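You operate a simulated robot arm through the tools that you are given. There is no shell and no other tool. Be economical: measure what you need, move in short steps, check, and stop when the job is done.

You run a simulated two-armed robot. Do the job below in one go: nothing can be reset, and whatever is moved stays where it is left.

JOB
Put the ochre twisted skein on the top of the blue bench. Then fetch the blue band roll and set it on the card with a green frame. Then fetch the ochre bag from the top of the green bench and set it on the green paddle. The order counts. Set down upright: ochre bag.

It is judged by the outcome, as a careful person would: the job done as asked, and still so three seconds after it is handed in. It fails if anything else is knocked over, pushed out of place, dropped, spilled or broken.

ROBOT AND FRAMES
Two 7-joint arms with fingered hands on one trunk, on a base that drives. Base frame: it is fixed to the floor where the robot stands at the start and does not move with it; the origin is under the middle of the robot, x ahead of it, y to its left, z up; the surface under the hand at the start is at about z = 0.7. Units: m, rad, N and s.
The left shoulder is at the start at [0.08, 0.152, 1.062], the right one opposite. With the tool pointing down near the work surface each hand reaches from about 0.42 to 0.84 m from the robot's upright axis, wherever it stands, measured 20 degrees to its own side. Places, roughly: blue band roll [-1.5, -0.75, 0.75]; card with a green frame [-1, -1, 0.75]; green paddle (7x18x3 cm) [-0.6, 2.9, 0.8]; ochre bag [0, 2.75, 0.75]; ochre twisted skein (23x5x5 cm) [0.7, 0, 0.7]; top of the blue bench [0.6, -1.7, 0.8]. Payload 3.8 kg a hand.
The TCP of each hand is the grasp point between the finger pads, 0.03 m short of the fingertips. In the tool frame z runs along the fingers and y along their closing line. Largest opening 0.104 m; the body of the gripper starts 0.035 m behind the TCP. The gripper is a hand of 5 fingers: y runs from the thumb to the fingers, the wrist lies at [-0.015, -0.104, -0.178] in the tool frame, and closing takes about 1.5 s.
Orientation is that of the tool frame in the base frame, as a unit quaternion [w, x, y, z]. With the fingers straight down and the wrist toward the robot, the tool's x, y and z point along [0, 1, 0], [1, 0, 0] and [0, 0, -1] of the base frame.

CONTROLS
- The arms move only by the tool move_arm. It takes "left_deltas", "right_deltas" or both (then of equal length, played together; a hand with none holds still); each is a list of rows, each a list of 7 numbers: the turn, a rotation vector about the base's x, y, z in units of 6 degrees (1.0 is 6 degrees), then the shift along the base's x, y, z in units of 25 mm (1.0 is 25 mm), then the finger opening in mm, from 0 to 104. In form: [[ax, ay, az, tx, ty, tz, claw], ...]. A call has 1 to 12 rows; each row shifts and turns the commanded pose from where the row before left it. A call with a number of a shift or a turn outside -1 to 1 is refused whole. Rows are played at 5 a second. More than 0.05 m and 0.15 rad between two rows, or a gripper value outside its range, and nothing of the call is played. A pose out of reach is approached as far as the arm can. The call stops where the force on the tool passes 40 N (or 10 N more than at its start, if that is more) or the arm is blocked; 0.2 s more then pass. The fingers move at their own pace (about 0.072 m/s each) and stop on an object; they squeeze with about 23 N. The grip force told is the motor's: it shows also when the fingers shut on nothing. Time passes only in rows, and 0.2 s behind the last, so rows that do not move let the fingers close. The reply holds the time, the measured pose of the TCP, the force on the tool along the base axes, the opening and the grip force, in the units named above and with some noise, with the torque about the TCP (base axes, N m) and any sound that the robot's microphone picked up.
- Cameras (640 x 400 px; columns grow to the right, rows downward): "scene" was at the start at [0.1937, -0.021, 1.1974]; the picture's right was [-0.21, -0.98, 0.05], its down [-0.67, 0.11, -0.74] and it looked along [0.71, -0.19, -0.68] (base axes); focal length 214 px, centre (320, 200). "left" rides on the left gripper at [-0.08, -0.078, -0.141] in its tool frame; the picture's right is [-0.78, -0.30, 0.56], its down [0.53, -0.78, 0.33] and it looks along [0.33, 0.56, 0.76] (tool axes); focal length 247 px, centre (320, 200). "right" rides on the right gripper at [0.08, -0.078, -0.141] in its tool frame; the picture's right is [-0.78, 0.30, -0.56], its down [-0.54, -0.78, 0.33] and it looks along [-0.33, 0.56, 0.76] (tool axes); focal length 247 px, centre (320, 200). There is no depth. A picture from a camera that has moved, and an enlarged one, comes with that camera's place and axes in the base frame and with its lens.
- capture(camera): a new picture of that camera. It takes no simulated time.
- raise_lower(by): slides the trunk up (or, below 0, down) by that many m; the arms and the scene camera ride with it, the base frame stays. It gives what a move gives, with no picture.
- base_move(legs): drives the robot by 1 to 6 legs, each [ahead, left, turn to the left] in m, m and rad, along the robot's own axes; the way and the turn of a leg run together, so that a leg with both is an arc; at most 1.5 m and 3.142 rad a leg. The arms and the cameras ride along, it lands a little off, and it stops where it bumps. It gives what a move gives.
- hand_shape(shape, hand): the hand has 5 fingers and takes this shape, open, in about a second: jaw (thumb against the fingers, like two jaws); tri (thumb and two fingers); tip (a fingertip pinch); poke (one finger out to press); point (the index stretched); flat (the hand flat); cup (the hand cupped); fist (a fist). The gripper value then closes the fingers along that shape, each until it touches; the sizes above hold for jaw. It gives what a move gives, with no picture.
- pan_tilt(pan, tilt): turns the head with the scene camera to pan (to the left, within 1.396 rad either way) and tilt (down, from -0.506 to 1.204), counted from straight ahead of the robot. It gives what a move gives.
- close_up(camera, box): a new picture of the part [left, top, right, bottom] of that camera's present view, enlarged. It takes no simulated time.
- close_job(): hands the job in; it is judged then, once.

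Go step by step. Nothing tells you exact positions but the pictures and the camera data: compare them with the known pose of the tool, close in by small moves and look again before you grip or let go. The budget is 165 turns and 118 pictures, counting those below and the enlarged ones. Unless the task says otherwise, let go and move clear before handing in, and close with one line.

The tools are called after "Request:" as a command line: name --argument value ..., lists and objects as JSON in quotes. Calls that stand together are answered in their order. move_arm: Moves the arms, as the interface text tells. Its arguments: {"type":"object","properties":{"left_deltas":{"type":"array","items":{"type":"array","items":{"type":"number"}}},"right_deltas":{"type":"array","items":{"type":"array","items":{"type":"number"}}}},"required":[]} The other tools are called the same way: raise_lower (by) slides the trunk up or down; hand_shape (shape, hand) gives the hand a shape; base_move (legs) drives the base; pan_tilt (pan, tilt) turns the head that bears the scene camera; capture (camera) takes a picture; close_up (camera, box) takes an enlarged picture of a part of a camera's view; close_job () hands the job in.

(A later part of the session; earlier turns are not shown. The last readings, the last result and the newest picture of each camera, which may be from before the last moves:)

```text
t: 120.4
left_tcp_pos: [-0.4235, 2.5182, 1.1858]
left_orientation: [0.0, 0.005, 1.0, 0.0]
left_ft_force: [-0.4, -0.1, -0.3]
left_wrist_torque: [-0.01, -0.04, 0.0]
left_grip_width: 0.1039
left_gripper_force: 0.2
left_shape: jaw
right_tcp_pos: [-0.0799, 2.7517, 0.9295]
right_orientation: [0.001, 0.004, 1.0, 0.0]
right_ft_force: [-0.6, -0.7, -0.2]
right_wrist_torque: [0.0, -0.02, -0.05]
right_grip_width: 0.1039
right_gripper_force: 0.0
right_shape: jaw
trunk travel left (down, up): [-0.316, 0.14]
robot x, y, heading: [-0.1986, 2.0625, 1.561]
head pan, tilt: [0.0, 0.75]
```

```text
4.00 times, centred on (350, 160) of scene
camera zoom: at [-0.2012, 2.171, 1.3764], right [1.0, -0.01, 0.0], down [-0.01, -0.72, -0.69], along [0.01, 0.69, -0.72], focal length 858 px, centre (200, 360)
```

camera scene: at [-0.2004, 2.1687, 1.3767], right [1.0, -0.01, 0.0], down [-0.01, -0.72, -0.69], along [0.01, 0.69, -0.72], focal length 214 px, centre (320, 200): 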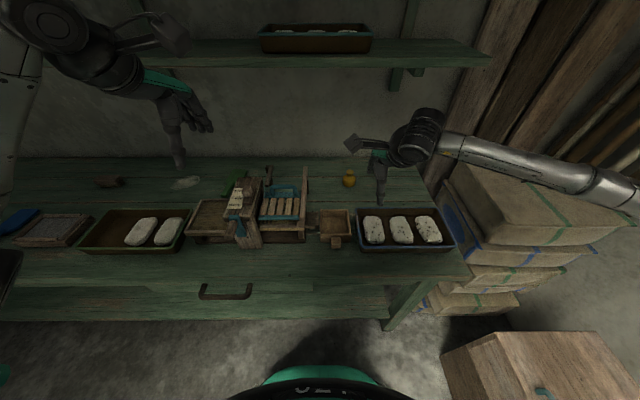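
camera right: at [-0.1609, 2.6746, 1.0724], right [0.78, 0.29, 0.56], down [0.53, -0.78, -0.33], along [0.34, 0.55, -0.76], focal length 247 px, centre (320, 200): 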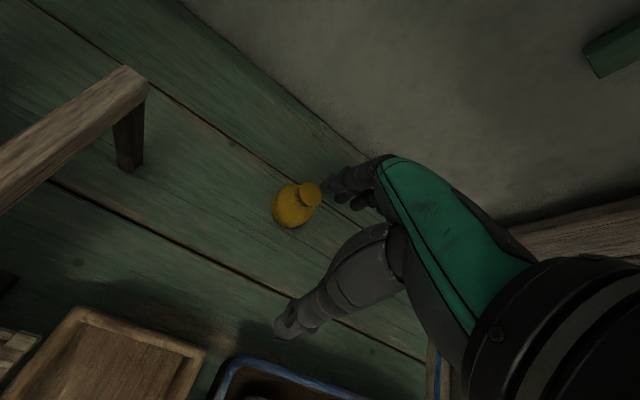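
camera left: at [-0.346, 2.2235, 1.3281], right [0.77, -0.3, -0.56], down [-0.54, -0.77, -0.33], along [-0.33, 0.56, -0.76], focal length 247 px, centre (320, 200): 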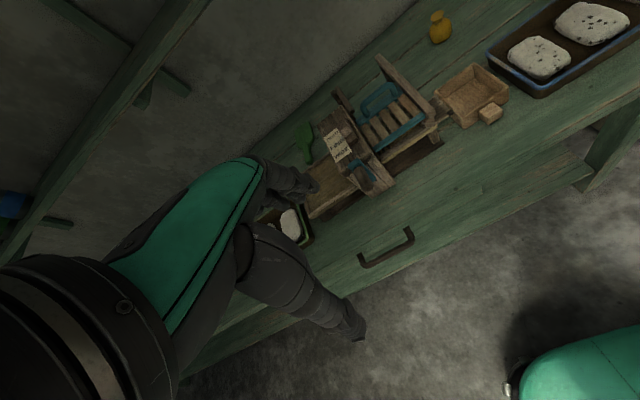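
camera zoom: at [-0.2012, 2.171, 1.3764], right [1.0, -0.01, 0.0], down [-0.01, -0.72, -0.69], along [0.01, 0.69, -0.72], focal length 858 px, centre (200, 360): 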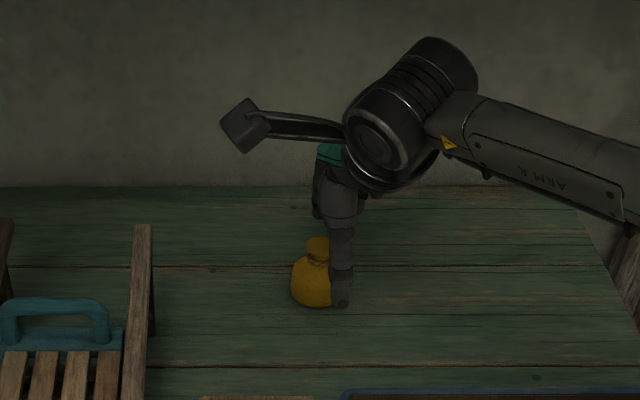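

The bag is at about (-0.073, 2.837). I'll move forward over it.

Request:
move_arm --right_deltas '[[0, 0, 0, 0.3, 1, 0, 104], [0, 0, 0, 0, 1, 0, 104], [0, 0, 0, 0, 1, 0, 104], [0, 0, 0, 0, 0.4, -0.6, 104], [0, 0, 0, 0, 0, -0.6, 104], [0, 0, 0, 0, 0, 0, 104]]'

Request:
capture --camera "right"

Request:
close_up --camera "scene" --box '[290, 120, 418, 200]'

```text
t: 121.8
left_tcp_pos: [-0.4235, 2.5174, 1.1879]
left_orientation: [0.0, 0.005, 1.0, 0.0]
left_ft_force: [0.0, -0.2, -1.2]
left_wrist_torque: [-0.03, -0.02, 0.03]
left_grip_width: 0.1036
left_gripper_force: 0.1
left_shape: jaw
right_tcp_pos: [-0.0713, 2.7907, 0.9105]
right_orientation: [0.001, 0.004, 1.0, 0.001]
right_ft_force: [-0.2, -0.9, 0.3]
right_wrist_torque: [-0.03, 0.01, 0.01]
right_grip_width: 0.1036
right_gripper_force: 0.0
right_shape: jaw
right hand out of reach, approached as far as the arm can: row 2, 3, 4, 5
trunk travel left (down, up): [-0.316, 0.14]
robot x, y, heading: [-0.1996, 2.0677, 1.565]
head pan, tilt: [0.0, 0.75]
```

```text
56 pictures are left
camera right: at [-0.1511, 2.7139, 1.0524], right [0.78, 0.29, 0.56], down [0.53, -0.78, -0.33], along [0.34, 0.55, -0.76], focal length 247 px, centre (320, 200)
```

right: 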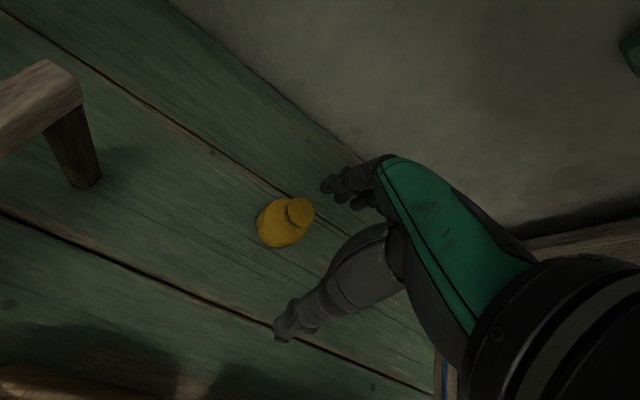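

```text
5.00 times, centred on (354, 160) of scene
camera zoom: at [-0.2003, 2.1701, 1.3765], right [1.0, -0.01, 0.0], down [-0.01, -0.72, -0.69], along [0.01, 0.69, -0.72], focal length 1072 px, centre (150, 400)
```

zoom: 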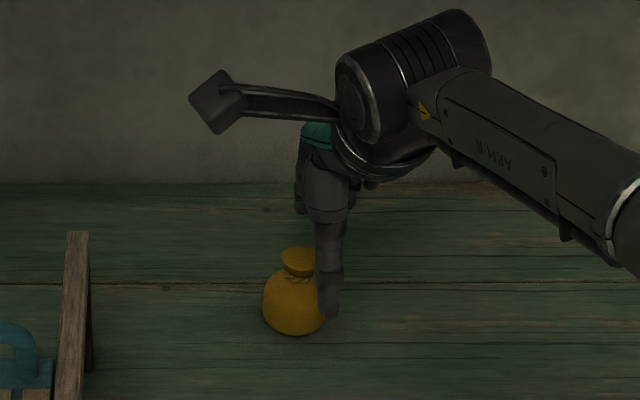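

The arm is at its reach limit, so I'll bring the base 7 cm nearer (bench edge is about y = 2.42).

Request:
base_move --legs '[[0.07, 0, 0]]'

Request:
move_arm --right_deltas '[[0, 0, 0, 0, 0, 0, 104], [0, 0, 0, 0, 0, 0, 104]]'

Request:
capture --camera "right"

Request:
close_up --camera "scene" --box '[290, 140, 418, 220]'

```text
t: 122.9
left_tcp_pos: [-0.4242, 2.5844, 1.1888]
left_orientation: [0.0, 0.005, 1.0, 0.002]
left_ft_force: [0.6, -0.6, 0.9]
left_wrist_torque: [-0.03, -0.04, -0.01]
left_grip_width: 0.1036
left_gripper_force: 0.0
left_shape: jaw
right_tcp_pos: [-0.0703, 2.8583, 0.913]
right_orientation: [0.001, 0.005, 1.0, 0.002]
right_ft_force: [0.3, -0.2, -0.6]
right_wrist_torque: [0.03, 0.01, -0.02]
right_grip_width: 0.1037
right_gripper_force: 0.1
right_shape: jaw
trunk travel left (down, up): [-0.316, 0.14]
robot x, y, heading: [-0.1988, 2.1388, 1.558]
head pan, tilt: [0.0, 0.75]
```

```text
t: 123.5
left_tcp_pos: [-0.4245, 2.5865, 1.187]
left_orientation: [0.0, 0.005, 1.0, 0.0]
left_ft_force: [0.2, 0.5, -0.2]
left_wrist_torque: [0.02, 0.0, -0.03]
left_grip_width: 0.1036
left_gripper_force: 0.0
left_shape: jaw
right_tcp_pos: [-0.0699, 2.8602, 0.9115]
right_orientation: [0.001, 0.005, 1.0, 0.0]
right_ft_force: [-0.3, -0.4, -0.3]
right_wrist_torque: [0.02, -0.02, -0.01]
right_grip_width: 0.1038
right_gripper_force: 0.0
right_shape: jaw
trunk travel left (down, up): [-0.316, 0.14]
robot x, y, heading: [-0.1986, 2.1346, 1.56]
head pan, tilt: [0.0, 0.75]
```

```text
54 pictures are left
camera right: at [-0.1503, 2.7822, 1.0531], right [0.78, 0.29, 0.56], down [0.53, -0.78, -0.33], along [0.34, 0.55, -0.76], focal length 247 px, centre (320, 200)
```

right: 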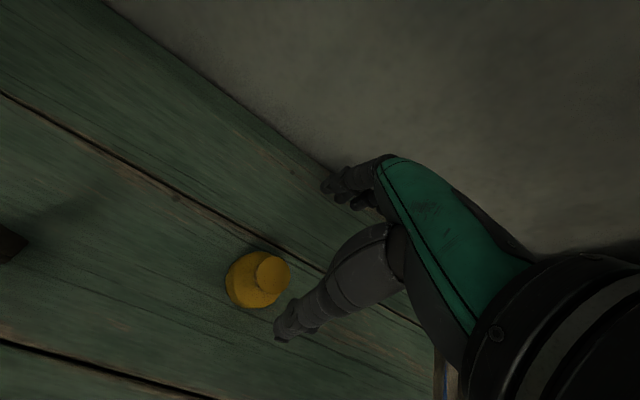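

```text
5.00 times, centred on (354, 180) of scene
camera zoom: at [-0.1998, 2.2382, 1.3766], right [1.0, -0.01, 0.0], down [-0.01, -0.72, -0.69], along [0.01, 0.69, -0.72], focal length 1072 px, centre (150, 300)
```

zoom: 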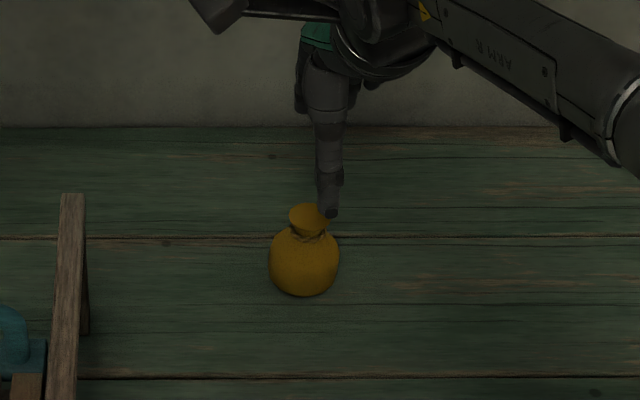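

The bag's rim centre triangulates to (-0.072, 2.844, 0.838), so I need to come back ~16 mm, still above it, before descending.

Request:
move_arm --right_deltas '[[0, 0, 0, 0, -0.65, 0, 104], [0, 0, 0, 0, 0, 0, 104]]'

```text
t: 124.1
left_tcp_pos: [-0.4241, 2.587, 1.1872]
left_orientation: [0.0, 0.003, 1.0, 0.0]
left_ft_force: [-0.4, 0.5, 0.0]
left_wrist_torque: [0.0, 0.02, -0.03]
left_grip_width: 0.1038
left_gripper_force: 0.0
left_shape: jaw
right_tcp_pos: [-0.0706, 2.8445, 0.9087]
right_orientation: [0.001, 0.004, 1.0, 0.002]
right_ft_force: [0.3, 0.4, -0.7]
right_wrist_torque: [-0.01, -0.02, 0.0]
right_grip_width: 0.1039
right_gripper_force: 0.2
right_shape: jaw
trunk travel left (down, up): [-0.316, 0.14]
robot x, y, heading: [-0.197, 2.1343, 1.562]
head pan, tilt: [0.0, 0.75]
```

Request:
move_arm --right_deltas '[[0, 0, 0, 0, 0, -1, 104], [0, 0, 0, 0, 0, -1, 104], [0, 0, 0, 0, 0, -0.7, 104], [0, 0, 0, 0, 0, 0, 104]]'

Request:
capture --camera "right"

Request:
close_up --camera "scene" --box '[290, 140, 418, 220]'

```text
t: 125.1
left_tcp_pos: [-0.4226, 2.5873, 1.1877]
left_orientation: [0.0, 0.004, 1.0, -0.001]
left_ft_force: [0.3, -0.4, -0.7]
left_wrist_torque: [-0.01, 0.0, 0.03]
left_grip_width: 0.1036
left_gripper_force: 0.1
left_shape: jaw
right_tcp_pos: [-0.0693, 2.8419, 0.8502]
right_orientation: [0.0, 0.002, 1.0, 0.0]
right_ft_force: [-0.3, -0.5, 0.2]
right_wrist_torque: [0.01, -0.01, -0.01]
right_grip_width: 0.1038
right_gripper_force: 0.1
right_shape: jaw
right hand out of reach, approached as far as the arm can: row 3
trunk travel left (down, up): [-0.316, 0.14]
robot x, y, heading: [-0.2002, 2.1361, 1.56]
head pan, tilt: [0.0, 0.75]
```

```text
52 pictures are left
camera right: at [-0.1497, 2.7648, 0.9921], right [0.78, 0.29, 0.56], down [0.53, -0.78, -0.33], along [0.34, 0.55, -0.76], focal length 247 px, centre (320, 200)
```

right: 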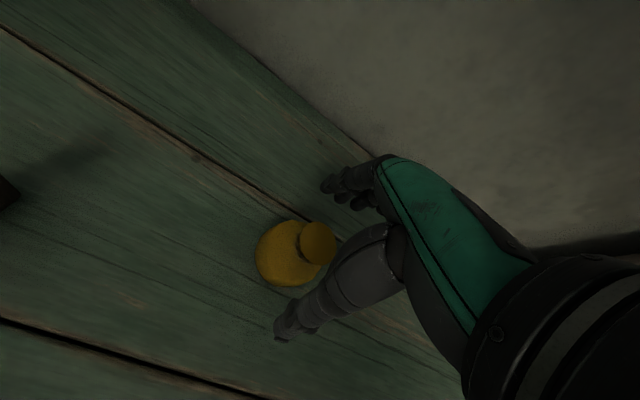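

```text
5.00 times, centred on (354, 180) of scene
camera zoom: at [-0.1993, 2.2396, 1.3764], right [1.0, -0.01, 0.0], down [-0.01, -0.72, -0.69], along [0.01, 0.69, -0.72], focal length 1072 px, centre (150, 300)
```

zoom: 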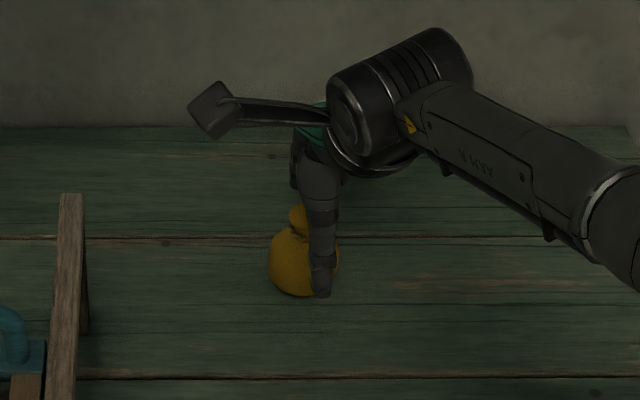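

The arm is fully stretched; I'll lower the trunk to go straight down the last 3 cm.

Request:
raise_lower --by -0.03

Request:
capture --camera "right"

```text
t: 125.8
left_tcp_pos: [-0.4229, 2.5882, 1.1575]
left_orientation: [0.0, 0.004, 1.0, 0.001]
left_ft_force: [0.1, 0.5, -0.4]
left_wrist_torque: [0.01, 0.02, 0.02]
left_grip_width: 0.1039
left_gripper_force: 0.0
left_shape: jaw
right_tcp_pos: [-0.0698, 2.8433, 0.8219]
right_orientation: [0.0, 0.005, 1.0, 0.001]
right_ft_force: [0.8, 0.5, 0.4]
right_wrist_torque: [0.0, -0.02, -0.01]
right_grip_width: 0.1038
right_gripper_force: 0.0
right_shape: jaw
trunk travel left (down, up): [-0.286, 0.17]
robot x, y, heading: [-0.1979, 2.1359, 1.567]
head pan, tilt: [0.0, 0.75]
```

```text
50 pictures are left
camera right: at [-0.1498, 2.7655, 0.9632], right [0.78, 0.29, 0.56], down [0.53, -0.78, -0.33], along [0.34, 0.55, -0.76], focal length 247 px, centre (320, 200)
```

right: 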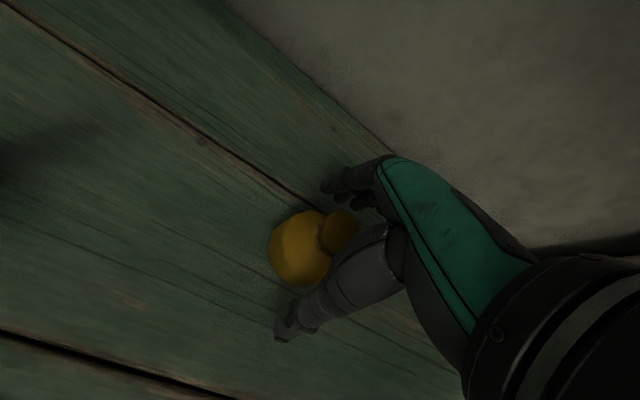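

Request:
raise_lower --by -0.009

Request:
move_arm --right_deltas '[[0, 0, 0, 0, 0, 0, 80], [0, 0, 0, 0, 0, 0, 50], [0, 0, 0, 0, 0, 0, 20], [0, 0, 0, 0, 0, 0, 0], [0, 0, 0, 0, 0, 0, 0], [0, 0, 0, 0, 0, 0, 0], [0, 0, 0, 0, 0, 0, 0], [0, 0, 0, 0, 0, 0, 0]]'

Request:
capture --camera "right"

Request:
close_up --camera "scene" --box '[290, 140, 418, 220]'

```text
t: 126.4
left_tcp_pos: [-0.4242, 2.5882, 1.1477]
left_orientation: [0.001, 0.005, 1.0, 0.0]
left_ft_force: [0.4, 0.4, -0.7]
left_wrist_torque: [0.0, -0.04, -0.01]
left_grip_width: 0.1035
left_gripper_force: 0.1
left_shape: jaw
right_tcp_pos: [-0.0708, 2.8423, 0.8121]
right_orientation: [0.001, 0.005, 1.0, 0.0]
right_ft_force: [0.3, -0.9, 0.6]
right_wrist_torque: [0.01, 0.01, 0.02]
right_grip_width: 0.1037
right_gripper_force: 0.0
right_shape: jaw
trunk travel left (down, up): [-0.277, 0.179]
robot x, y, heading: [-0.2024, 2.1345, 1.565]
head pan, tilt: [0.0, 0.75]
```

```text
t: 128.2
left_tcp_pos: [-0.4241, 2.5872, 1.1478]
left_orientation: [0.0, 0.005, 1.0, 0.0]
left_ft_force: [0.1, 0.4, 0.0]
left_wrist_torque: [-0.01, 0.0, -0.02]
left_grip_width: 0.1035
left_gripper_force: 0.0
left_shape: jaw
right_tcp_pos: [-0.0695, 2.8425, 0.8115]
right_orientation: [0.001, 0.004, 1.0, 0.001]
right_ft_force: [0.7, 0.5, -1.0]
right_wrist_torque: [-0.03, 0.0, 0.01]
right_grip_width: 0.0419
right_gripper_force: 22.5
right_shape: jaw
trunk travel left (down, up): [-0.277, 0.179]
robot x, y, heading: [-0.1985, 2.1326, 1.56]
head pan, tilt: [0.0, 0.75]
```

```text
49 pictures are left
camera right: at [-0.1498, 2.7656, 0.954], right [0.78, 0.29, 0.56], down [0.53, -0.78, -0.33], along [0.34, 0.55, -0.76], focal length 247 px, centre (320, 200)
```

right: 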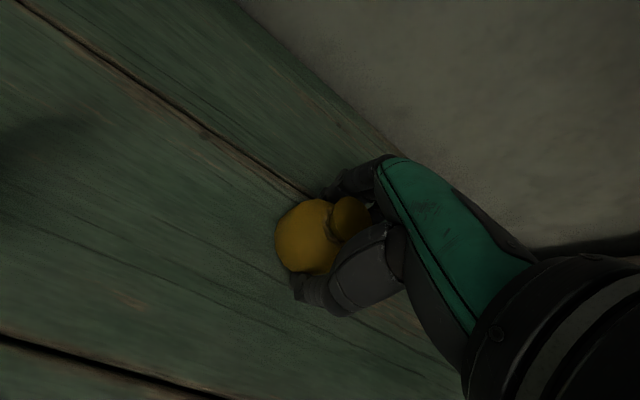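

```text
5.00 times, centred on (354, 180) of scene
camera zoom: at [-0.1996, 2.2535, 1.333], right [1.0, -0.01, 0.0], down [-0.01, -0.74, -0.67], along [0.01, 0.67, -0.74], focal length 1072 px, centre (150, 300)
```

zoom: 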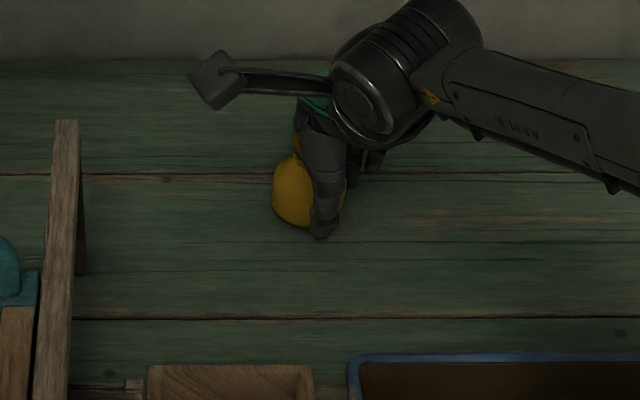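

The bag is gripped. I'll lift 5 cm with the trunk and check that it hangs upright.

Request:
raise_lower --by 0.07

Request:
close_up --camera "right" --box '[240, 150, 400, 250]'

Request:
close_up --camera "scene" --box '[290, 140, 418, 220]'

```text
t: 129.3
left_tcp_pos: [-0.4235, 2.588, 1.2172]
left_orientation: [0.001, 0.005, 1.0, -0.001]
left_ft_force: [0.8, 0.4, 1.0]
left_wrist_torque: [-0.02, -0.03, 0.02]
left_grip_width: 0.1037
left_gripper_force: 0.0
left_shape: jaw
right_tcp_pos: [-0.0684, 2.8447, 0.897]
right_orientation: [0.0, 0.004, 1.0, 0.01]
right_ft_force: [0.0, -0.6, -1.3]
right_wrist_torque: [-0.01, -0.01, -0.01]
right_grip_width: 0.0417
right_gripper_force: 23.2
right_shape: jaw
trunk travel left (down, up): [-0.347, 0.109]
robot x, y, heading: [-0.1973, 2.1376, 1.562]
head pan, tilt: [0.0, 0.75]
```

```text
4.00 times, centred on (320, 200) of right
camera zoom: at [-0.1495, 2.7646, 1.0365], right [0.78, 0.28, 0.56], down [0.53, -0.77, -0.35], along [0.34, 0.57, -0.75], focal length 988 px, centre (320, 200)
```

zoom: 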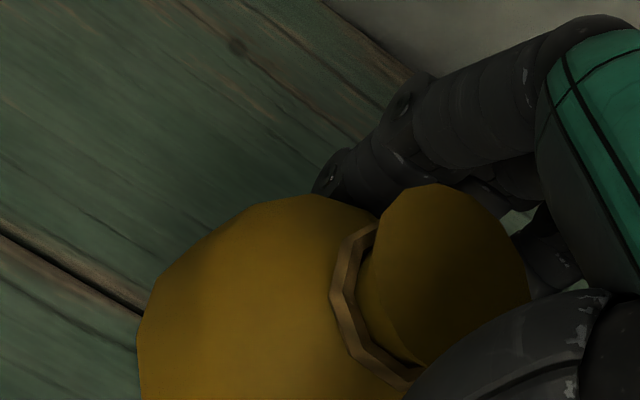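

```text
5.00 times, centred on (354, 180) of scene
camera zoom: at [-0.1995, 2.2314, 1.4103], right [1.0, -0.01, 0.0], down [-0.01, -0.71, -0.71], along [0.01, 0.71, -0.71], focal length 1072 px, centre (150, 300)
```

zoom: 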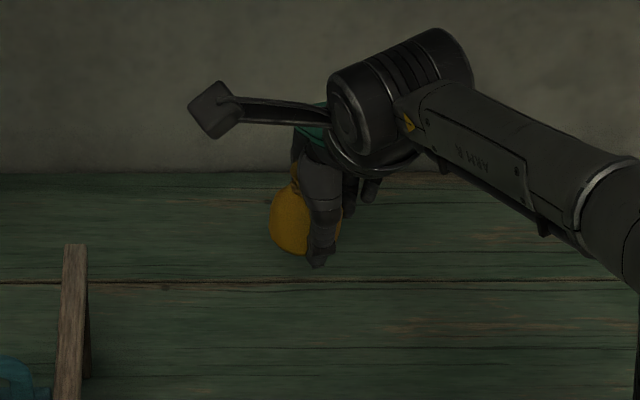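

The bag hangs upright in the grip. Now I need the paddle's exact place and the frame's height; I'll look with the scene and left cameras.

Request:
capture --camera "left"

Request:
close_up --camera "scene" --box '[150, 120, 342, 240]'

```text
45 pictures are left
camera left: at [-0.343, 2.5099, 1.3591], right [0.77, -0.3, -0.56], down [-0.54, -0.77, -0.33], along [-0.33, 0.56, -0.76], focal length 247 px, centre (320, 200)
```

left: 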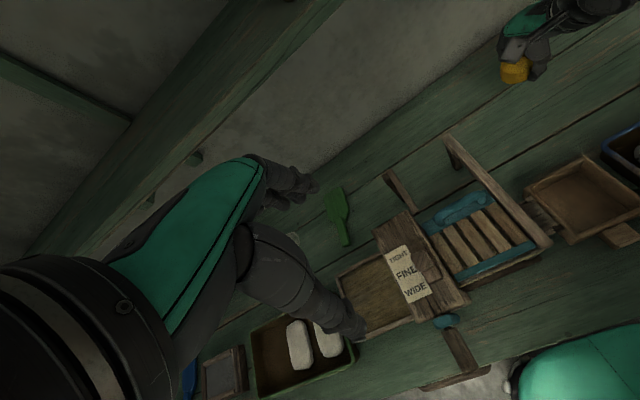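

```text
3.33 times, centred on (246, 180) of scene
camera zoom: at [-0.1995, 2.2314, 1.4103], right [1.0, -0.01, 0.0], down [-0.01, -0.71, -0.71], along [0.01, 0.71, -0.71], focal length 715 px, centre (567, 267)
```

zoom: 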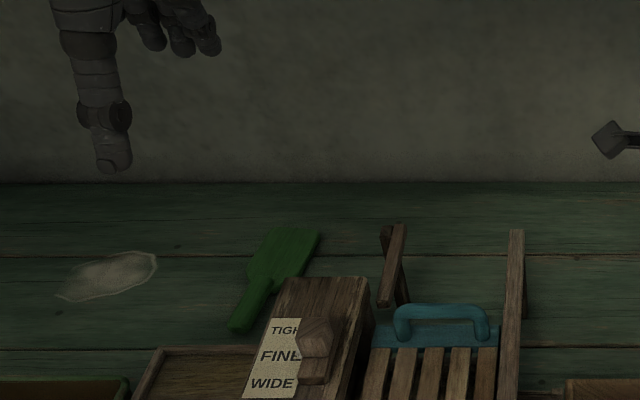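

The frame's post tops at z ≈ 0.98 near (-0.43, 2.62), its tray rim at 0.87, and the blade centre is at about (-0.543, 2.877). I'll retract the bag out from under the shelf, raise it, and then drive left.

Request:
move_arm --right_deltas '[[0, 0, 0, 0, -1, 0, 0], [0, 0, 0, 0, -1, 0, 0], [0, 0, 0, 0, -1, 0, 0], [0, 0, 0, 0, -1, 0, 0], [0, 0, 0, 0, -1, 0, 0], [0, 0, 0, 0, -1, 1, 0], [0, 0, 0, 0, -1, 1, 0], [0, 0, 0, 0, -1, 1, 0], [0, 0, 0, 0, -1, 1, 0], [0, 0, 0, 0, -1, 1, 0], [0, 0, 0, 0, 0, 1, 0], [0, 0, 0, 0, 0, 1, 0]]'

Request:
capture --camera "right"

```text
t: 131.9
left_tcp_pos: [-0.4226, 2.5885, 1.2193]
left_orientation: [0.0, 0.004, 1.0, 0.0]
left_ft_force: [0.1, -0.7, 0.4]
left_wrist_torque: [-0.03, 0.0, 0.02]
left_grip_width: 0.1038
left_gripper_force: 0.0
left_shape: jaw
right_tcp_pos: [-0.0688, 2.5939, 1.0721]
right_orientation: [0.001, 0.005, 1.0, 0.01]
right_ft_force: [-0.2, 0.8, -1.1]
right_wrist_torque: [0.01, 0.0, -0.03]
right_grip_width: 0.0414
right_gripper_force: 23.1
right_shape: jaw
trunk travel left (down, up): [-0.347, 0.109]
robot x, y, heading: [-0.1978, 2.1341, 1.56]
head pan, tilt: [0.0, 0.75]
```

```text
43 pictures are left
camera right: at [-0.1498, 2.5139, 1.2123], right [0.78, 0.28, 0.56], down [0.53, -0.77, -0.35], along [0.34, 0.57, -0.75], focal length 247 px, centre (320, 200)
```

right: 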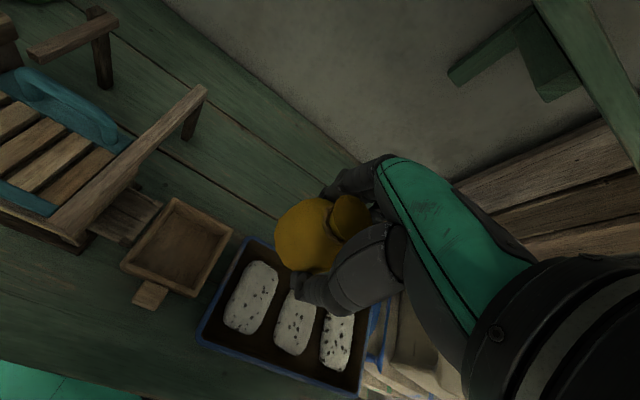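

Request:
base_move --legs '[[0, 0.49, 0]]'

Request:
capture --camera "scene"

Request:
capture --camera "right"

```text
t: 134.8
left_tcp_pos: [-0.9301, 2.5909, 1.2171]
left_orientation: [0.0, 0.004, 1.0, 0.001]
left_ft_force: [0.1, 0.2, 0.5]
left_wrist_torque: [0.04, -0.04, 0.03]
left_grip_width: 0.1035
left_gripper_force: 0.1
left_shape: jaw
right_tcp_pos: [-0.5764, 2.5974, 1.0716]
right_orientation: [0.0, 0.003, 1.0, 0.01]
right_ft_force: [1.1, -0.5, -1.0]
right_wrist_torque: [0.0, 0.01, 0.01]
right_grip_width: 0.0414
right_gripper_force: 22.8
right_shape: jaw
trunk travel left (down, up): [-0.347, 0.109]
robot x, y, heading: [-0.7075, 2.1365, 1.56]
head pan, tilt: [0.0, 0.75]
```

```text
42 pictures are left
camera scene: at [-0.706, 2.235, 1.4102], right [1.0, -0.01, 0.0], down [-0.01, -0.71, -0.71], along [0.0, 0.71, -0.71], focal length 214 px, centre (320, 200)
```

scene: 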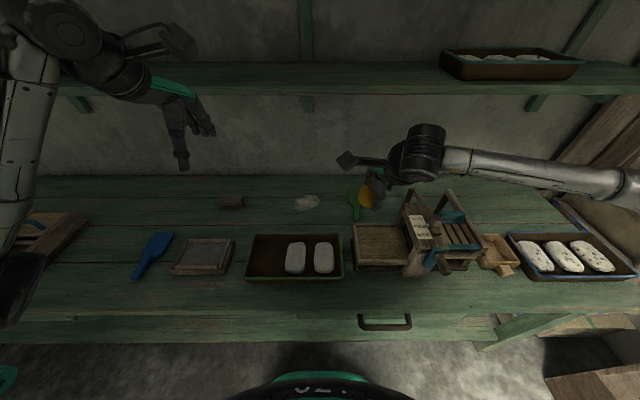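

```text
41 pictures are left
camera right: at [-0.6565, 2.5181, 1.212], right [0.78, 0.28, 0.56], down [0.53, -0.77, -0.35], along [0.34, 0.57, -0.75], focal length 247 px, centre (320, 200)
```

right: 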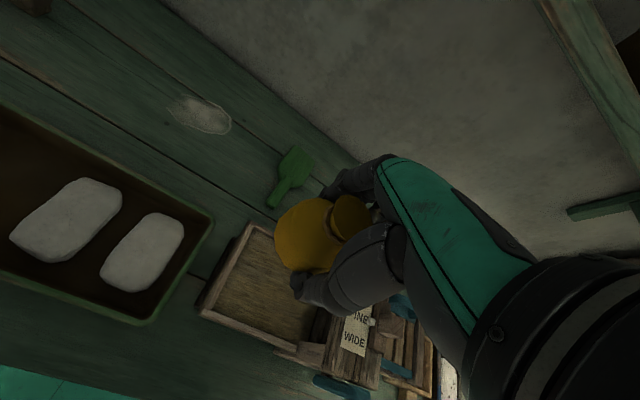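

The paddle blade shows at about (-0.55, 2.877) from this camera too. I'll lower with the trunk, then reach forward under the shelf.

Request:
raise_lower --by -0.115

Request:
move_arm --right_deltas '[[0, 0, 0, 0, 1, 0, 0], [0, 0, 0, 0, 1, 0, 0], [0, 0, 0, 0, 1, 0, 0], [0, 0, 0, 0, 1, 0, 0], [0, 0, 0, 0, 1, 0, 0], [0, 0, 0, 0, 1, 0, 0], [0, 0, 0, 0, 1, 0, 0], [0, 0, 0, 0, 1, 0, 0], [0, 0, 0, 0, 0, 0, 0]]'

Request:
capture --camera "right"

Request:
capture --camera "scene"

```text
t: 136.3
left_tcp_pos: [-0.9315, 2.5914, 1.1041]
left_orientation: [0.0, 0.004, 1.0, 0.001]
left_ft_force: [-0.5, 0.8, 0.6]
left_wrist_torque: [-0.01, -0.01, -0.02]
left_grip_width: 0.1035
left_gripper_force: 0.0
left_shape: jaw
right_tcp_pos: [-0.577, 2.5984, 0.9572]
right_orientation: [0.001, 0.005, 1.0, 0.011]
right_ft_force: [-0.7, -1.2, -0.8]
right_wrist_torque: [-0.03, 0.0, 0.02]
right_grip_width: 0.0416
right_gripper_force: 23.2
right_shape: jaw
trunk travel left (down, up): [-0.232, 0.224]
robot x, y, heading: [-0.7054, 2.1398, 1.567]
head pan, tilt: [0.0, 0.75]
```

```text
t: 138.3
left_tcp_pos: [-0.9308, 2.5918, 1.1031]
left_orientation: [0.0, 0.004, 1.0, 0.001]
left_ft_force: [0.0, 0.3, 0.4]
left_wrist_torque: [-0.03, -0.02, -0.02]
left_grip_width: 0.1037
left_gripper_force: 0.0
left_shape: jaw
right_tcp_pos: [-0.5759, 2.7979, 0.9565]
right_orientation: [0.001, 0.003, 1.0, 0.01]
right_ft_force: [0.3, 0.5, -0.5]
right_wrist_torque: [0.02, 0.01, -0.01]
right_grip_width: 0.0411
right_gripper_force: 22.8
right_shape: jaw
trunk travel left (down, up): [-0.232, 0.224]
robot x, y, heading: [-0.7078, 2.1387, 1.566]
head pan, tilt: [0.0, 0.75]
```

```text
40 pictures are left
camera right: at [-0.6562, 2.7181, 1.097], right [0.78, 0.28, 0.56], down [0.53, -0.77, -0.35], along [0.34, 0.57, -0.75], focal length 247 px, centre (320, 200)
```

right: 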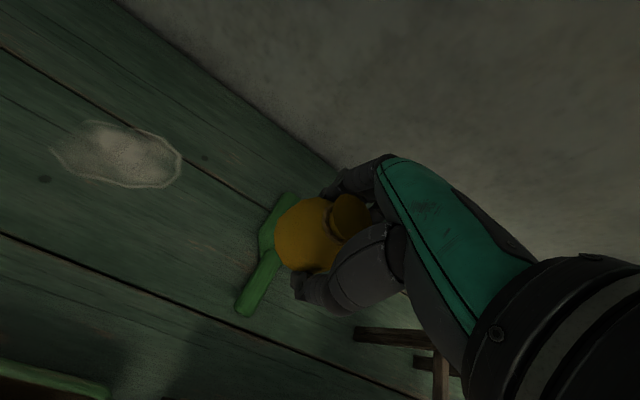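

```text
39 pictures are left
camera scene: at [-0.7066, 2.2767, 1.2811], right [1.0, -0.01, 0.0], down [-0.01, -0.77, -0.63], along [0.0, 0.63, -0.77], focal length 214 px, centre (320, 200)
```

scene: 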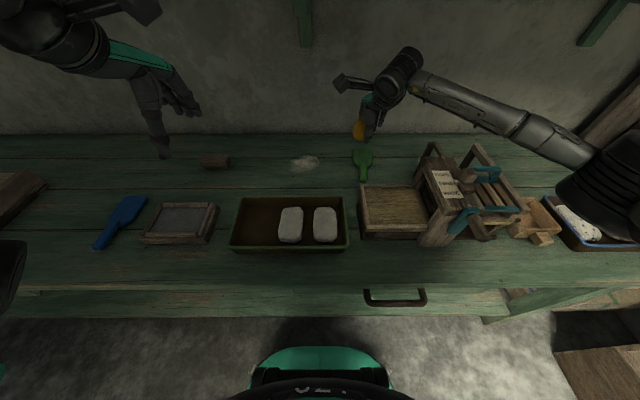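

Request:
close_up --camera "scene" --box '[310, 100, 406, 190]'

Request:
close_up --camera "right" --box '[200, 170, 360, 330]'

```text
4.44 times, centred on (358, 145) of scene
camera zoom: at [-0.7066, 2.2767, 1.2811], right [1.0, -0.01, 0.0], down [-0.01, -0.77, -0.63], along [0.0, 0.63, -0.77], focal length 953 px, centre (151, 444)
```

zoom: 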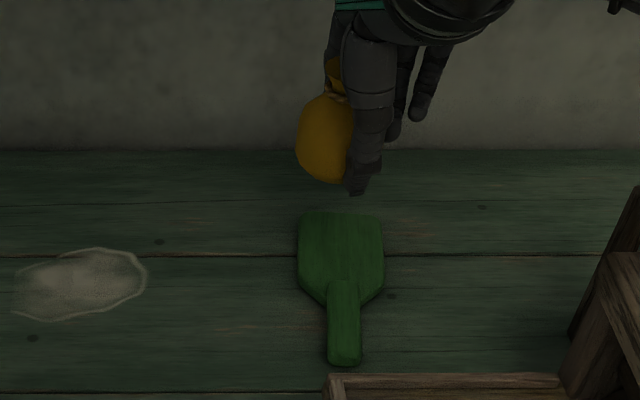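

```text
2.50 times, centred on (280, 250) of right
camera zoom: at [-0.6562, 2.7181, 1.097], right [0.78, 0.28, 0.56], down [0.53, -0.77, -0.35], along [0.34, 0.57, -0.75], focal length 617 px, centre (420, 75)
```

zoom: 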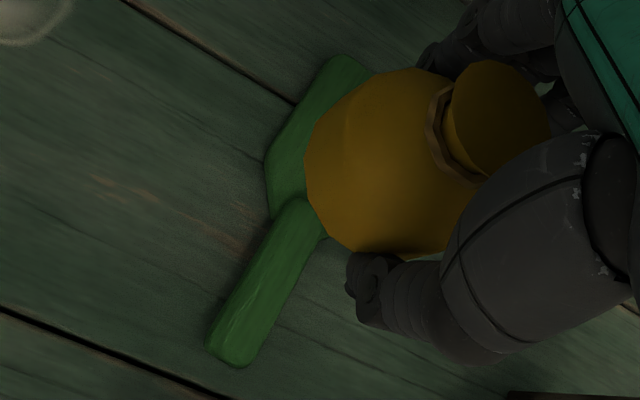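

The blade centre is (-0.552, 2.880), and the bag sits about 1 cm to -x of the TCP. Target TCP is (-0.542, 2.878); I'll move there at height.

Request:
move_arm --right_deltas '[[0, 0, 0, 0.4, 1, 0, 0], [0, 0, 0, 0.4, 1, 0, 0], [0, 0, 0, 0.3, 1, 0, 0], [0, 0, 0, 0.26, 0.2, 0, 0], [0, 0, 0, 0, 0, 0, 0]]'

```text
t: 139.5
left_tcp_pos: [-0.9322, 2.5912, 1.1025]
left_orientation: [0.001, 0.003, 1.0, 0.0]
left_ft_force: [-0.4, 0.8, 0.2]
left_wrist_torque: [0.0, 0.01, 0.01]
left_grip_width: 0.1039
left_gripper_force: 0.1
left_shape: jaw
right_tcp_pos: [-0.542, 2.8774, 0.9566]
right_orientation: [0.001, 0.002, 1.0, 0.01]
right_ft_force: [-0.6, 0.2, -0.6]
right_wrist_torque: [-0.01, -0.02, 0.0]
right_grip_width: 0.0408
right_gripper_force: 23.8
right_shape: jaw
trunk travel left (down, up): [-0.232, 0.224]
robot x, y, heading: [-0.7095, 2.1381, 1.565]
head pan, tilt: [0.0, 0.75]
```

In reach. I'll lower by the trunk 8 cm and check alignment.

Request:
raise_lower --by -0.085

Request:
close_up --camera "right" --box '[200, 130, 400, 330]'

Request:
close_up --camera "scene" --box '[310, 80, 438, 180]'

```text
t: 140.7
left_tcp_pos: [-0.9317, 2.5898, 1.0175]
left_orientation: [-0.001, 0.003, 1.0, 0.001]
left_ft_force: [0.8, -1.1, 0.3]
left_wrist_torque: [-0.06, 0.0, -0.04]
left_grip_width: 0.1037
left_gripper_force: 0.0
left_shape: jaw
right_tcp_pos: [-0.5432, 2.8785, 0.8715]
right_orientation: [0.001, 0.003, 1.0, 0.011]
right_ft_force: [0.2, -1.0, -1.2]
right_wrist_torque: [-0.01, -0.04, -0.01]
right_grip_width: 0.041
right_gripper_force: 23.0
right_shape: jaw
trunk travel left (down, up): [-0.147, 0.309]
robot x, y, heading: [-0.707, 2.136, 1.566]
head pan, tilt: [0.0, 0.75]
```

```text
2.00 times, centred on (300, 230) of right
camera zoom: at [-0.6236, 2.7975, 1.013], right [0.78, 0.28, 0.56], down [0.53, -0.77, -0.35], along [0.34, 0.57, -0.75], focal length 494 px, centre (360, 140)
```

zoom: 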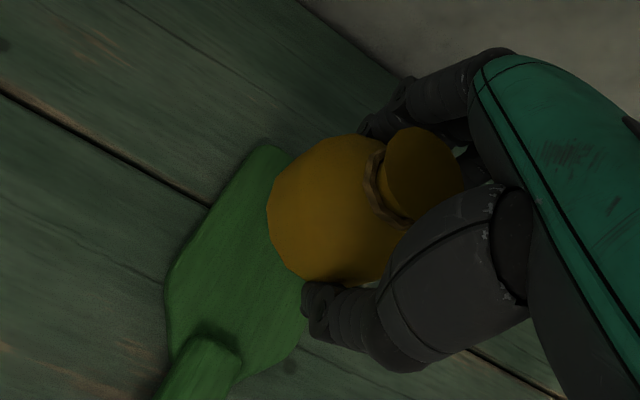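

```text
4.00 times, centred on (374, 130) of scene
camera zoom: at [-0.7065, 2.3231, 1.174], right [1.0, -0.01, 0.0], down [-0.01, -0.84, -0.54], along [0.0, 0.54, -0.84], focal length 858 px, centre (104, 480)
```

zoom: 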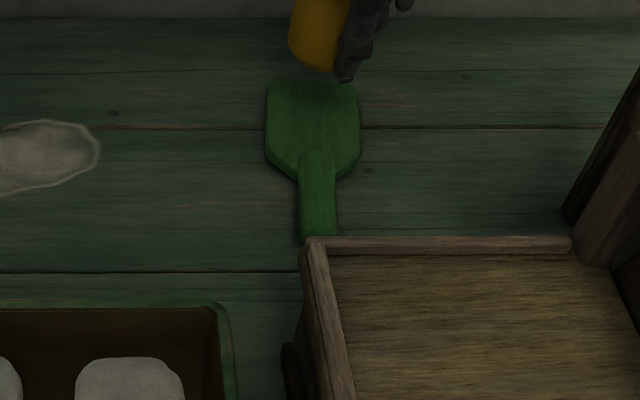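

Bag axis (-0.552, 2.883) matches the blade's centre. I'll lower until it touches.

Request:
raise_lower --by -0.028

Request:
raise_lower --by -0.006

Request:
close_up --camera "right" --box '[200, 130, 400, 330]'

```text
t: 141.4
left_tcp_pos: [-0.9317, 2.592, 0.99]
left_orientation: [0.0, 0.003, 1.0, 0.002]
left_ft_force: [0.3, -0.5, 0.4]
left_wrist_torque: [0.01, -0.01, 0.01]
left_grip_width: 0.1034
left_gripper_force: 0.1
left_shape: jaw
right_tcp_pos: [-0.5416, 2.8779, 0.8436]
right_orientation: [0.001, 0.004, 1.0, 0.01]
right_ft_force: [-0.2, 0.0, -0.6]
right_wrist_torque: [-0.04, 0.0, -0.01]
right_grip_width: 0.0404
right_gripper_force: 22.6
right_shape: jaw
trunk travel left (down, up): [-0.119, 0.337]
robot x, y, heading: [-0.7087, 2.1392, 1.558]
head pan, tilt: [0.0, 0.75]
```

```text
t: 142.0
left_tcp_pos: [-0.9322, 2.5863, 0.9876]
left_orientation: [0.0, 0.005, 1.0, 0.002]
left_ft_force: [-0.3, 0.3, 0.3]
left_wrist_torque: [0.01, 0.04, -0.02]
left_grip_width: 0.1037
left_gripper_force: 0.0
left_shape: jaw
right_tcp_pos: [-0.5425, 2.8758, 0.8456]
right_orientation: [0.001, 0.005, 1.0, 0.015]
right_ft_force: [0.4, 0.2, -0.7]
right_wrist_torque: [0.01, 0.01, 0.0]
right_grip_width: 0.0402
right_gripper_force: 22.8
right_shape: jaw
trunk travel left (down, up): [-0.113, 0.343]
robot x, y, heading: [-0.7051, 2.1412, 1.559]
head pan, tilt: [0.0, 0.75]
```

```text
2.00 times, centred on (300, 230) of right
camera zoom: at [-0.6237, 2.7945, 0.9853], right [0.78, 0.27, 0.57], down [0.53, -0.77, -0.36], along [0.34, 0.58, -0.74], focal length 494 px, centre (360, 140)
```

zoom: 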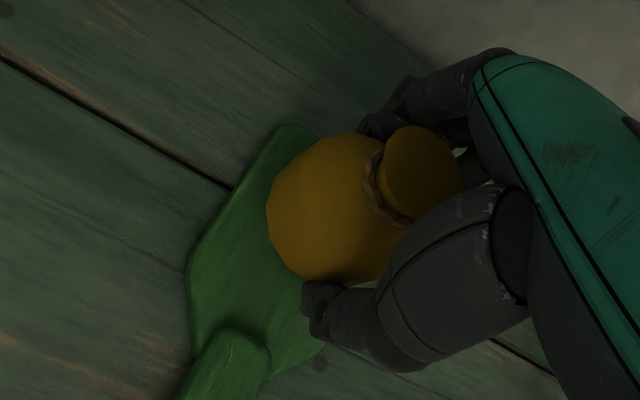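

The last step did not lower the hand as expected, so I'll check whether the forearm or something else is touching.

Request:
pan_tilt --pan -0.4 --tilt 0.5

Request:
capture --camera "scene"

```text
t: 142.9
left_tcp_pos: [-0.9328, 2.5862, 0.9874]
left_orientation: [0.001, 0.004, 1.0, 0.002]
left_ft_force: [0.0, -0.8, 0.0]
left_wrist_torque: [0.01, -0.01, 0.0]
left_grip_width: 0.1034
left_gripper_force: 0.1
left_shape: jaw
right_tcp_pos: [-0.5431, 2.8757, 0.8433]
right_orientation: [0.001, 0.003, 1.0, 0.015]
right_ft_force: [0.4, 0.7, -0.4]
right_wrist_torque: [-0.04, 0.01, -0.04]
right_grip_width: 0.0405
right_gripper_force: 22.9
right_shape: jaw
trunk travel left (down, up): [-0.113, 0.343]
robot x, y, heading: [-0.7039, 2.139, 1.564]
head pan, tilt: [-0.4, 0.499]
```

```text
33 pictures are left
camera scene: at [-0.6726, 2.3472, 1.1485], right [0.92, -0.38, 0.12], down [-0.19, -0.68, -0.71], along [0.35, 0.63, -0.7], focal length 214 px, centre (320, 200)
```

scene: 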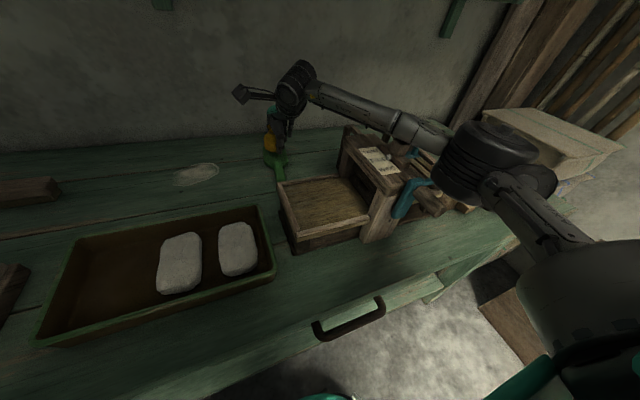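

Request:
close_up --camera "scene" --box '[330, 90, 586, 250]'

```text
2.50 times, centred on (458, 170) of scene
camera zoom: at [-0.6726, 2.3472, 1.1485], right [0.92, -0.38, 0.12], down [-0.19, -0.68, -0.71], along [0.35, 0.63, -0.7], focal length 536 px, centre (-25, 275)
```

zoom: 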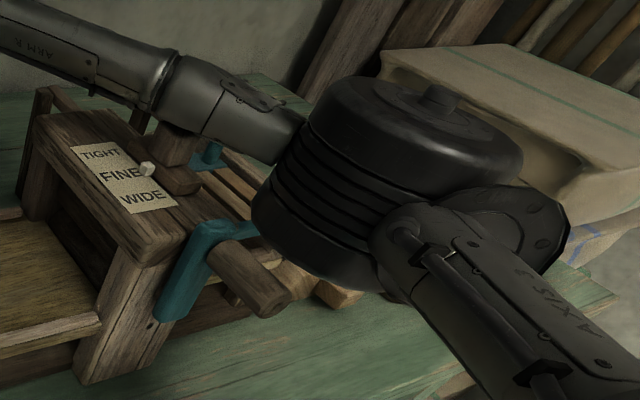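

The elbow has come down onto the wooden frame area. I'll raise the trunk at once, and lower with the arm instead, which keeps the elbow higher.

Request:
raise_lower --by 0.04

Request:
capture --camera "scene"

```text
t: 143.7
left_tcp_pos: [-0.9309, 2.5933, 1.0213]
left_orientation: [0.0, 0.004, 1.0, -0.001]
left_ft_force: [0.1, -0.5, 0.2]
left_wrist_torque: [-0.04, 0.04, -0.01]
left_grip_width: 0.1038
left_gripper_force: 0.0
left_shape: jaw
right_tcp_pos: [-0.5423, 2.8787, 0.8745]
right_orientation: [0.001, 0.003, 1.0, 0.007]
right_ft_force: [-0.3, -0.5, -1.0]
right_wrist_torque: [0.0, 0.05, 0.03]
right_grip_width: 0.0408
right_gripper_force: 22.8
right_shape: jaw
trunk travel left (down, up): [-0.153, 0.303]
robot x, y, heading: [-0.7041, 2.1397, 1.568]
head pan, tilt: [-0.4, 0.499]
```

```text
31 pictures are left
camera scene: at [-0.6708, 2.3277, 1.2023], right [0.92, -0.38, 0.09], down [-0.19, -0.64, -0.75], along [0.35, 0.67, -0.66], focal length 214 px, centre (320, 200)
```

scene: 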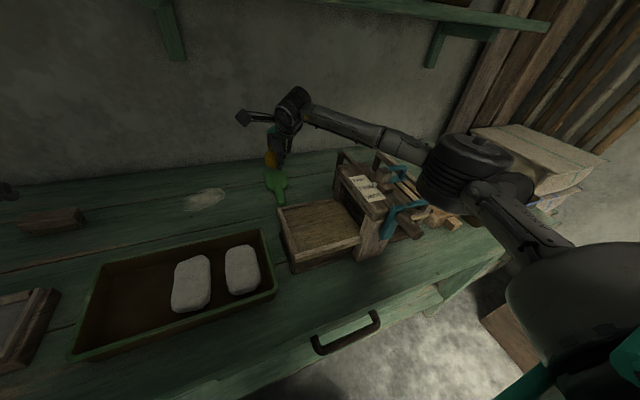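

Request:
raise_lower --by 0.07

Request:
move_arm --right_deltas '[[0, 0, 0, 0, 0, -1, 0], [0, 0, 0, 0, 0, -1, 0], [0, 0, 0, 0, 0, -0.6, 0], [0, 0, 0, 0, 0, 0, 0]]'

Request:
capture --camera "scene"

```text
t: 144.8
left_tcp_pos: [-0.9309, 2.5911, 1.0932]
left_orientation: [0.0, 0.005, 1.0, -0.001]
left_ft_force: [0.9, -0.1, -0.4]
left_wrist_torque: [-0.03, 0.0, 0.02]
left_grip_width: 0.1035
left_gripper_force: 0.0
left_shape: jaw
right_tcp_pos: [-0.5441, 2.8784, 0.9466]
right_orientation: [0.001, 0.003, 1.0, 0.009]
right_ft_force: [0.2, -0.4, -0.9]
right_wrist_torque: [-0.03, -0.01, -0.01]
right_grip_width: 0.0408
right_gripper_force: 22.9
right_shape: jaw
trunk travel left (down, up): [-0.223, 0.233]
robot x, y, heading: [-0.7051, 2.1383, 1.564]
head pan, tilt: [-0.4, 0.499]
```

```text
t: 145.8
left_tcp_pos: [-0.931, 2.5913, 1.0941]
left_orientation: [-0.001, 0.004, 1.0, 0.001]
left_ft_force: [0.3, -0.3, 0.8]
left_wrist_torque: [0.03, 0.0, 0.0]
left_grip_width: 0.1037
left_gripper_force: 0.1
left_shape: jaw
right_tcp_pos: [-0.5421, 2.8788, 0.8832]
right_orientation: [0.001, 0.004, 1.0, 0.01]
right_ft_force: [-0.2, -0.2, -0.8]
right_wrist_torque: [0.0, 0.0, 0.02]
right_grip_width: 0.0406
right_gripper_force: 22.6
right_shape: jaw
trunk travel left (down, up): [-0.223, 0.233]
robot x, y, heading: [-0.7081, 2.1379, 1.563]
head pan, tilt: [-0.4, 0.499]
```

```text
30 pictures are left
camera scene: at [-0.6714, 2.285, 1.292], right [0.92, -0.39, 0.06], down [-0.19, -0.56, -0.81], along [0.35, 0.73, -0.59], focal length 214 px, centre (320, 200)
```

scene: 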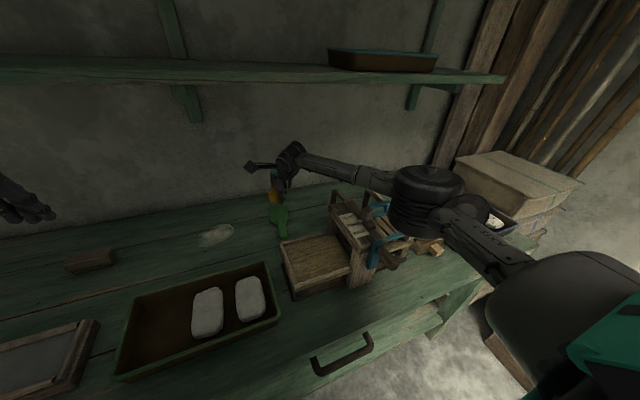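

Request:
close_up --camera "scene" --box '[310, 140, 502, 260]'

```text
3.33 times, centred on (406, 200) of scene
camera zoom: at [-0.6714, 2.285, 1.292], right [0.92, -0.39, 0.06], down [-0.19, -0.56, -0.81], along [0.35, 0.73, -0.59], focal length 715 px, centre (33, 200)
```

zoom: 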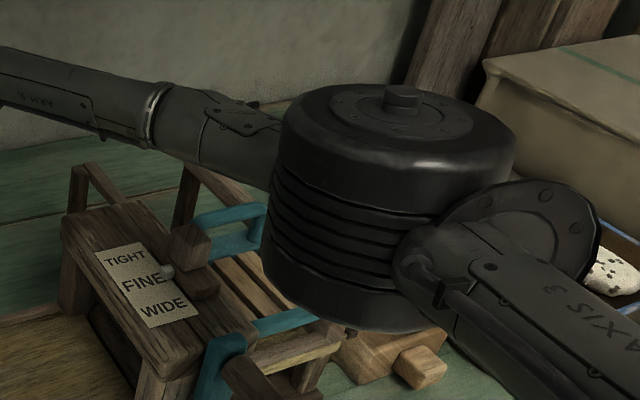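

There is now a clear gap under the elbow. I'll continue lowering with the arm in small steps.

Request:
move_arm --right_deltas '[[0, 0, 0, 0, 0, -0.6, 0], [0, 0, 0, 0, 0, -0.6, 0], [0, 0, 0, 0, 0, -0.3, 0], [0, 0, 0, 0, 0, 0, 0]]'

Request:
close_up --camera "right" --box '[200, 130, 400, 330]'

Request:
close_up --camera "scene" --box '[230, 130, 486, 290]'

```text
t: 146.8
left_tcp_pos: [-0.9311, 2.5921, 1.093]
left_orientation: [0.0, 0.004, 1.0, 0.0]
left_ft_force: [-0.8, -0.5, 0.3]
left_wrist_torque: [-0.02, 0.02, 0.01]
left_grip_width: 0.1037
left_gripper_force: 0.0
left_shape: jaw
right_tcp_pos: [-0.5432, 2.8792, 0.8452]
right_orientation: [0.001, 0.004, 1.0, 0.009]
right_ft_force: [0.5, 0.4, -1.4]
right_wrist_torque: [0.05, -0.03, -0.04]
right_grip_width: 0.0407
right_gripper_force: 22.8
right_shape: jaw
trunk travel left (down, up): [-0.223, 0.233]
robot x, y, heading: [-0.7045, 2.1375, 1.557]
head pan, tilt: [-0.4, 0.499]
```

```text
2.00 times, centred on (300, 230) of right
camera zoom: at [-0.6234, 2.798, 0.9859], right [0.78, 0.28, 0.56], down [0.53, -0.77, -0.35], along [0.34, 0.57, -0.75], focal length 494 px, centre (360, 140)
```

zoom: 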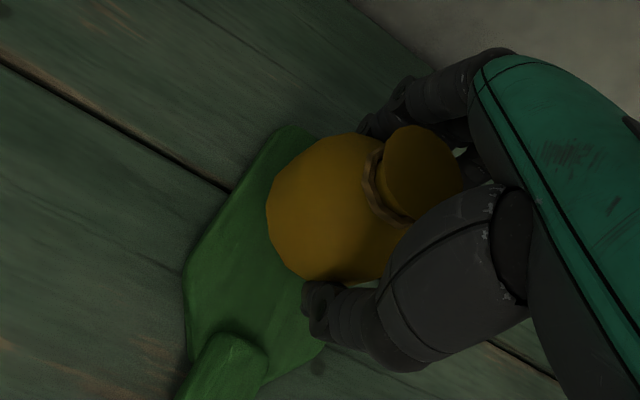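

```text
2.50 times, centred on (358, 210) of scene
camera zoom: at [-0.6714, 2.2852, 1.292], right [0.92, -0.39, 0.06], down [-0.19, -0.56, -0.81], along [0.35, 0.73, -0.59], focal length 536 px, centre (225, 175)
```

zoom: 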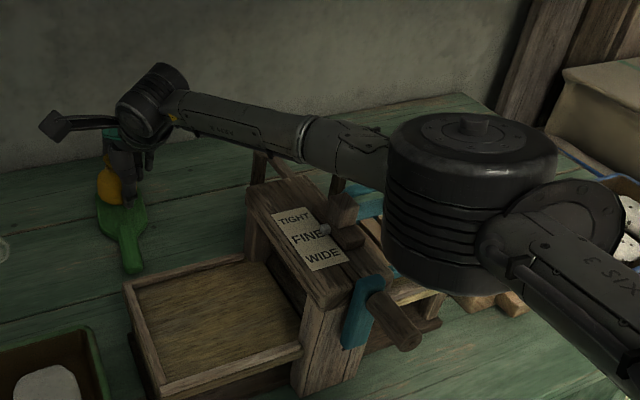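

Still free. I'll lower in 4–5 mm steps until contact shows.

Request:
move_arm --right_deltas '[[0, 0, 0, 0, 0, -0.2, 0], [0, 0, 0, 0, 0, 0, 0]]'

Request:
move_arm --right_deltas '[[0, 0, 0, 0, 0, -0.16, 0], [0, 0, 0, 0, 0, 0, 0]]'

```text
t: 147.4
left_tcp_pos: [-0.931, 2.5912, 1.094]
left_orientation: [0.0, 0.004, 1.0, 0.0]
left_ft_force: [-0.6, -0.2, 0.0]
left_wrist_torque: [-0.02, 0.0, 0.0]
left_grip_width: 0.1038
left_gripper_force: 0.1
left_shape: jaw
right_tcp_pos: [-0.5429, 2.8777, 0.8411]
right_orientation: [0.0, 0.003, 1.0, 0.01]
right_ft_force: [-0.3, 0.3, -0.6]
right_wrist_torque: [-0.06, 0.01, 0.01]
right_grip_width: 0.0407
right_gripper_force: 23.8
right_shape: jaw
trunk travel left (down, up): [-0.223, 0.233]
robot x, y, heading: [-0.7059, 2.1389, 1.563]
head pan, tilt: [-0.4, 0.499]
```

```text
t: 148.0
left_tcp_pos: [-0.9316, 2.5912, 1.0939]
left_orientation: [0.0, 0.004, 1.0, 0.0]
left_ft_force: [0.5, 0.5, 1.1]
left_wrist_torque: [0.0, -0.02, -0.01]
left_grip_width: 0.1036
left_gripper_force: 0.1
left_shape: jaw
right_tcp_pos: [-0.542, 2.8779, 0.8364]
right_orientation: [0.0, 0.003, 1.0, 0.01]
right_ft_force: [-0.3, 0.1, -1.3]
right_wrist_torque: [0.04, 0.0, 0.0]
right_grip_width: 0.0405
right_gripper_force: 22.7
right_shape: jaw
trunk travel left (down, up): [-0.223, 0.233]
robot x, y, heading: [-0.7068, 2.1392, 1.566]
head pan, tilt: [-0.4, 0.499]
```

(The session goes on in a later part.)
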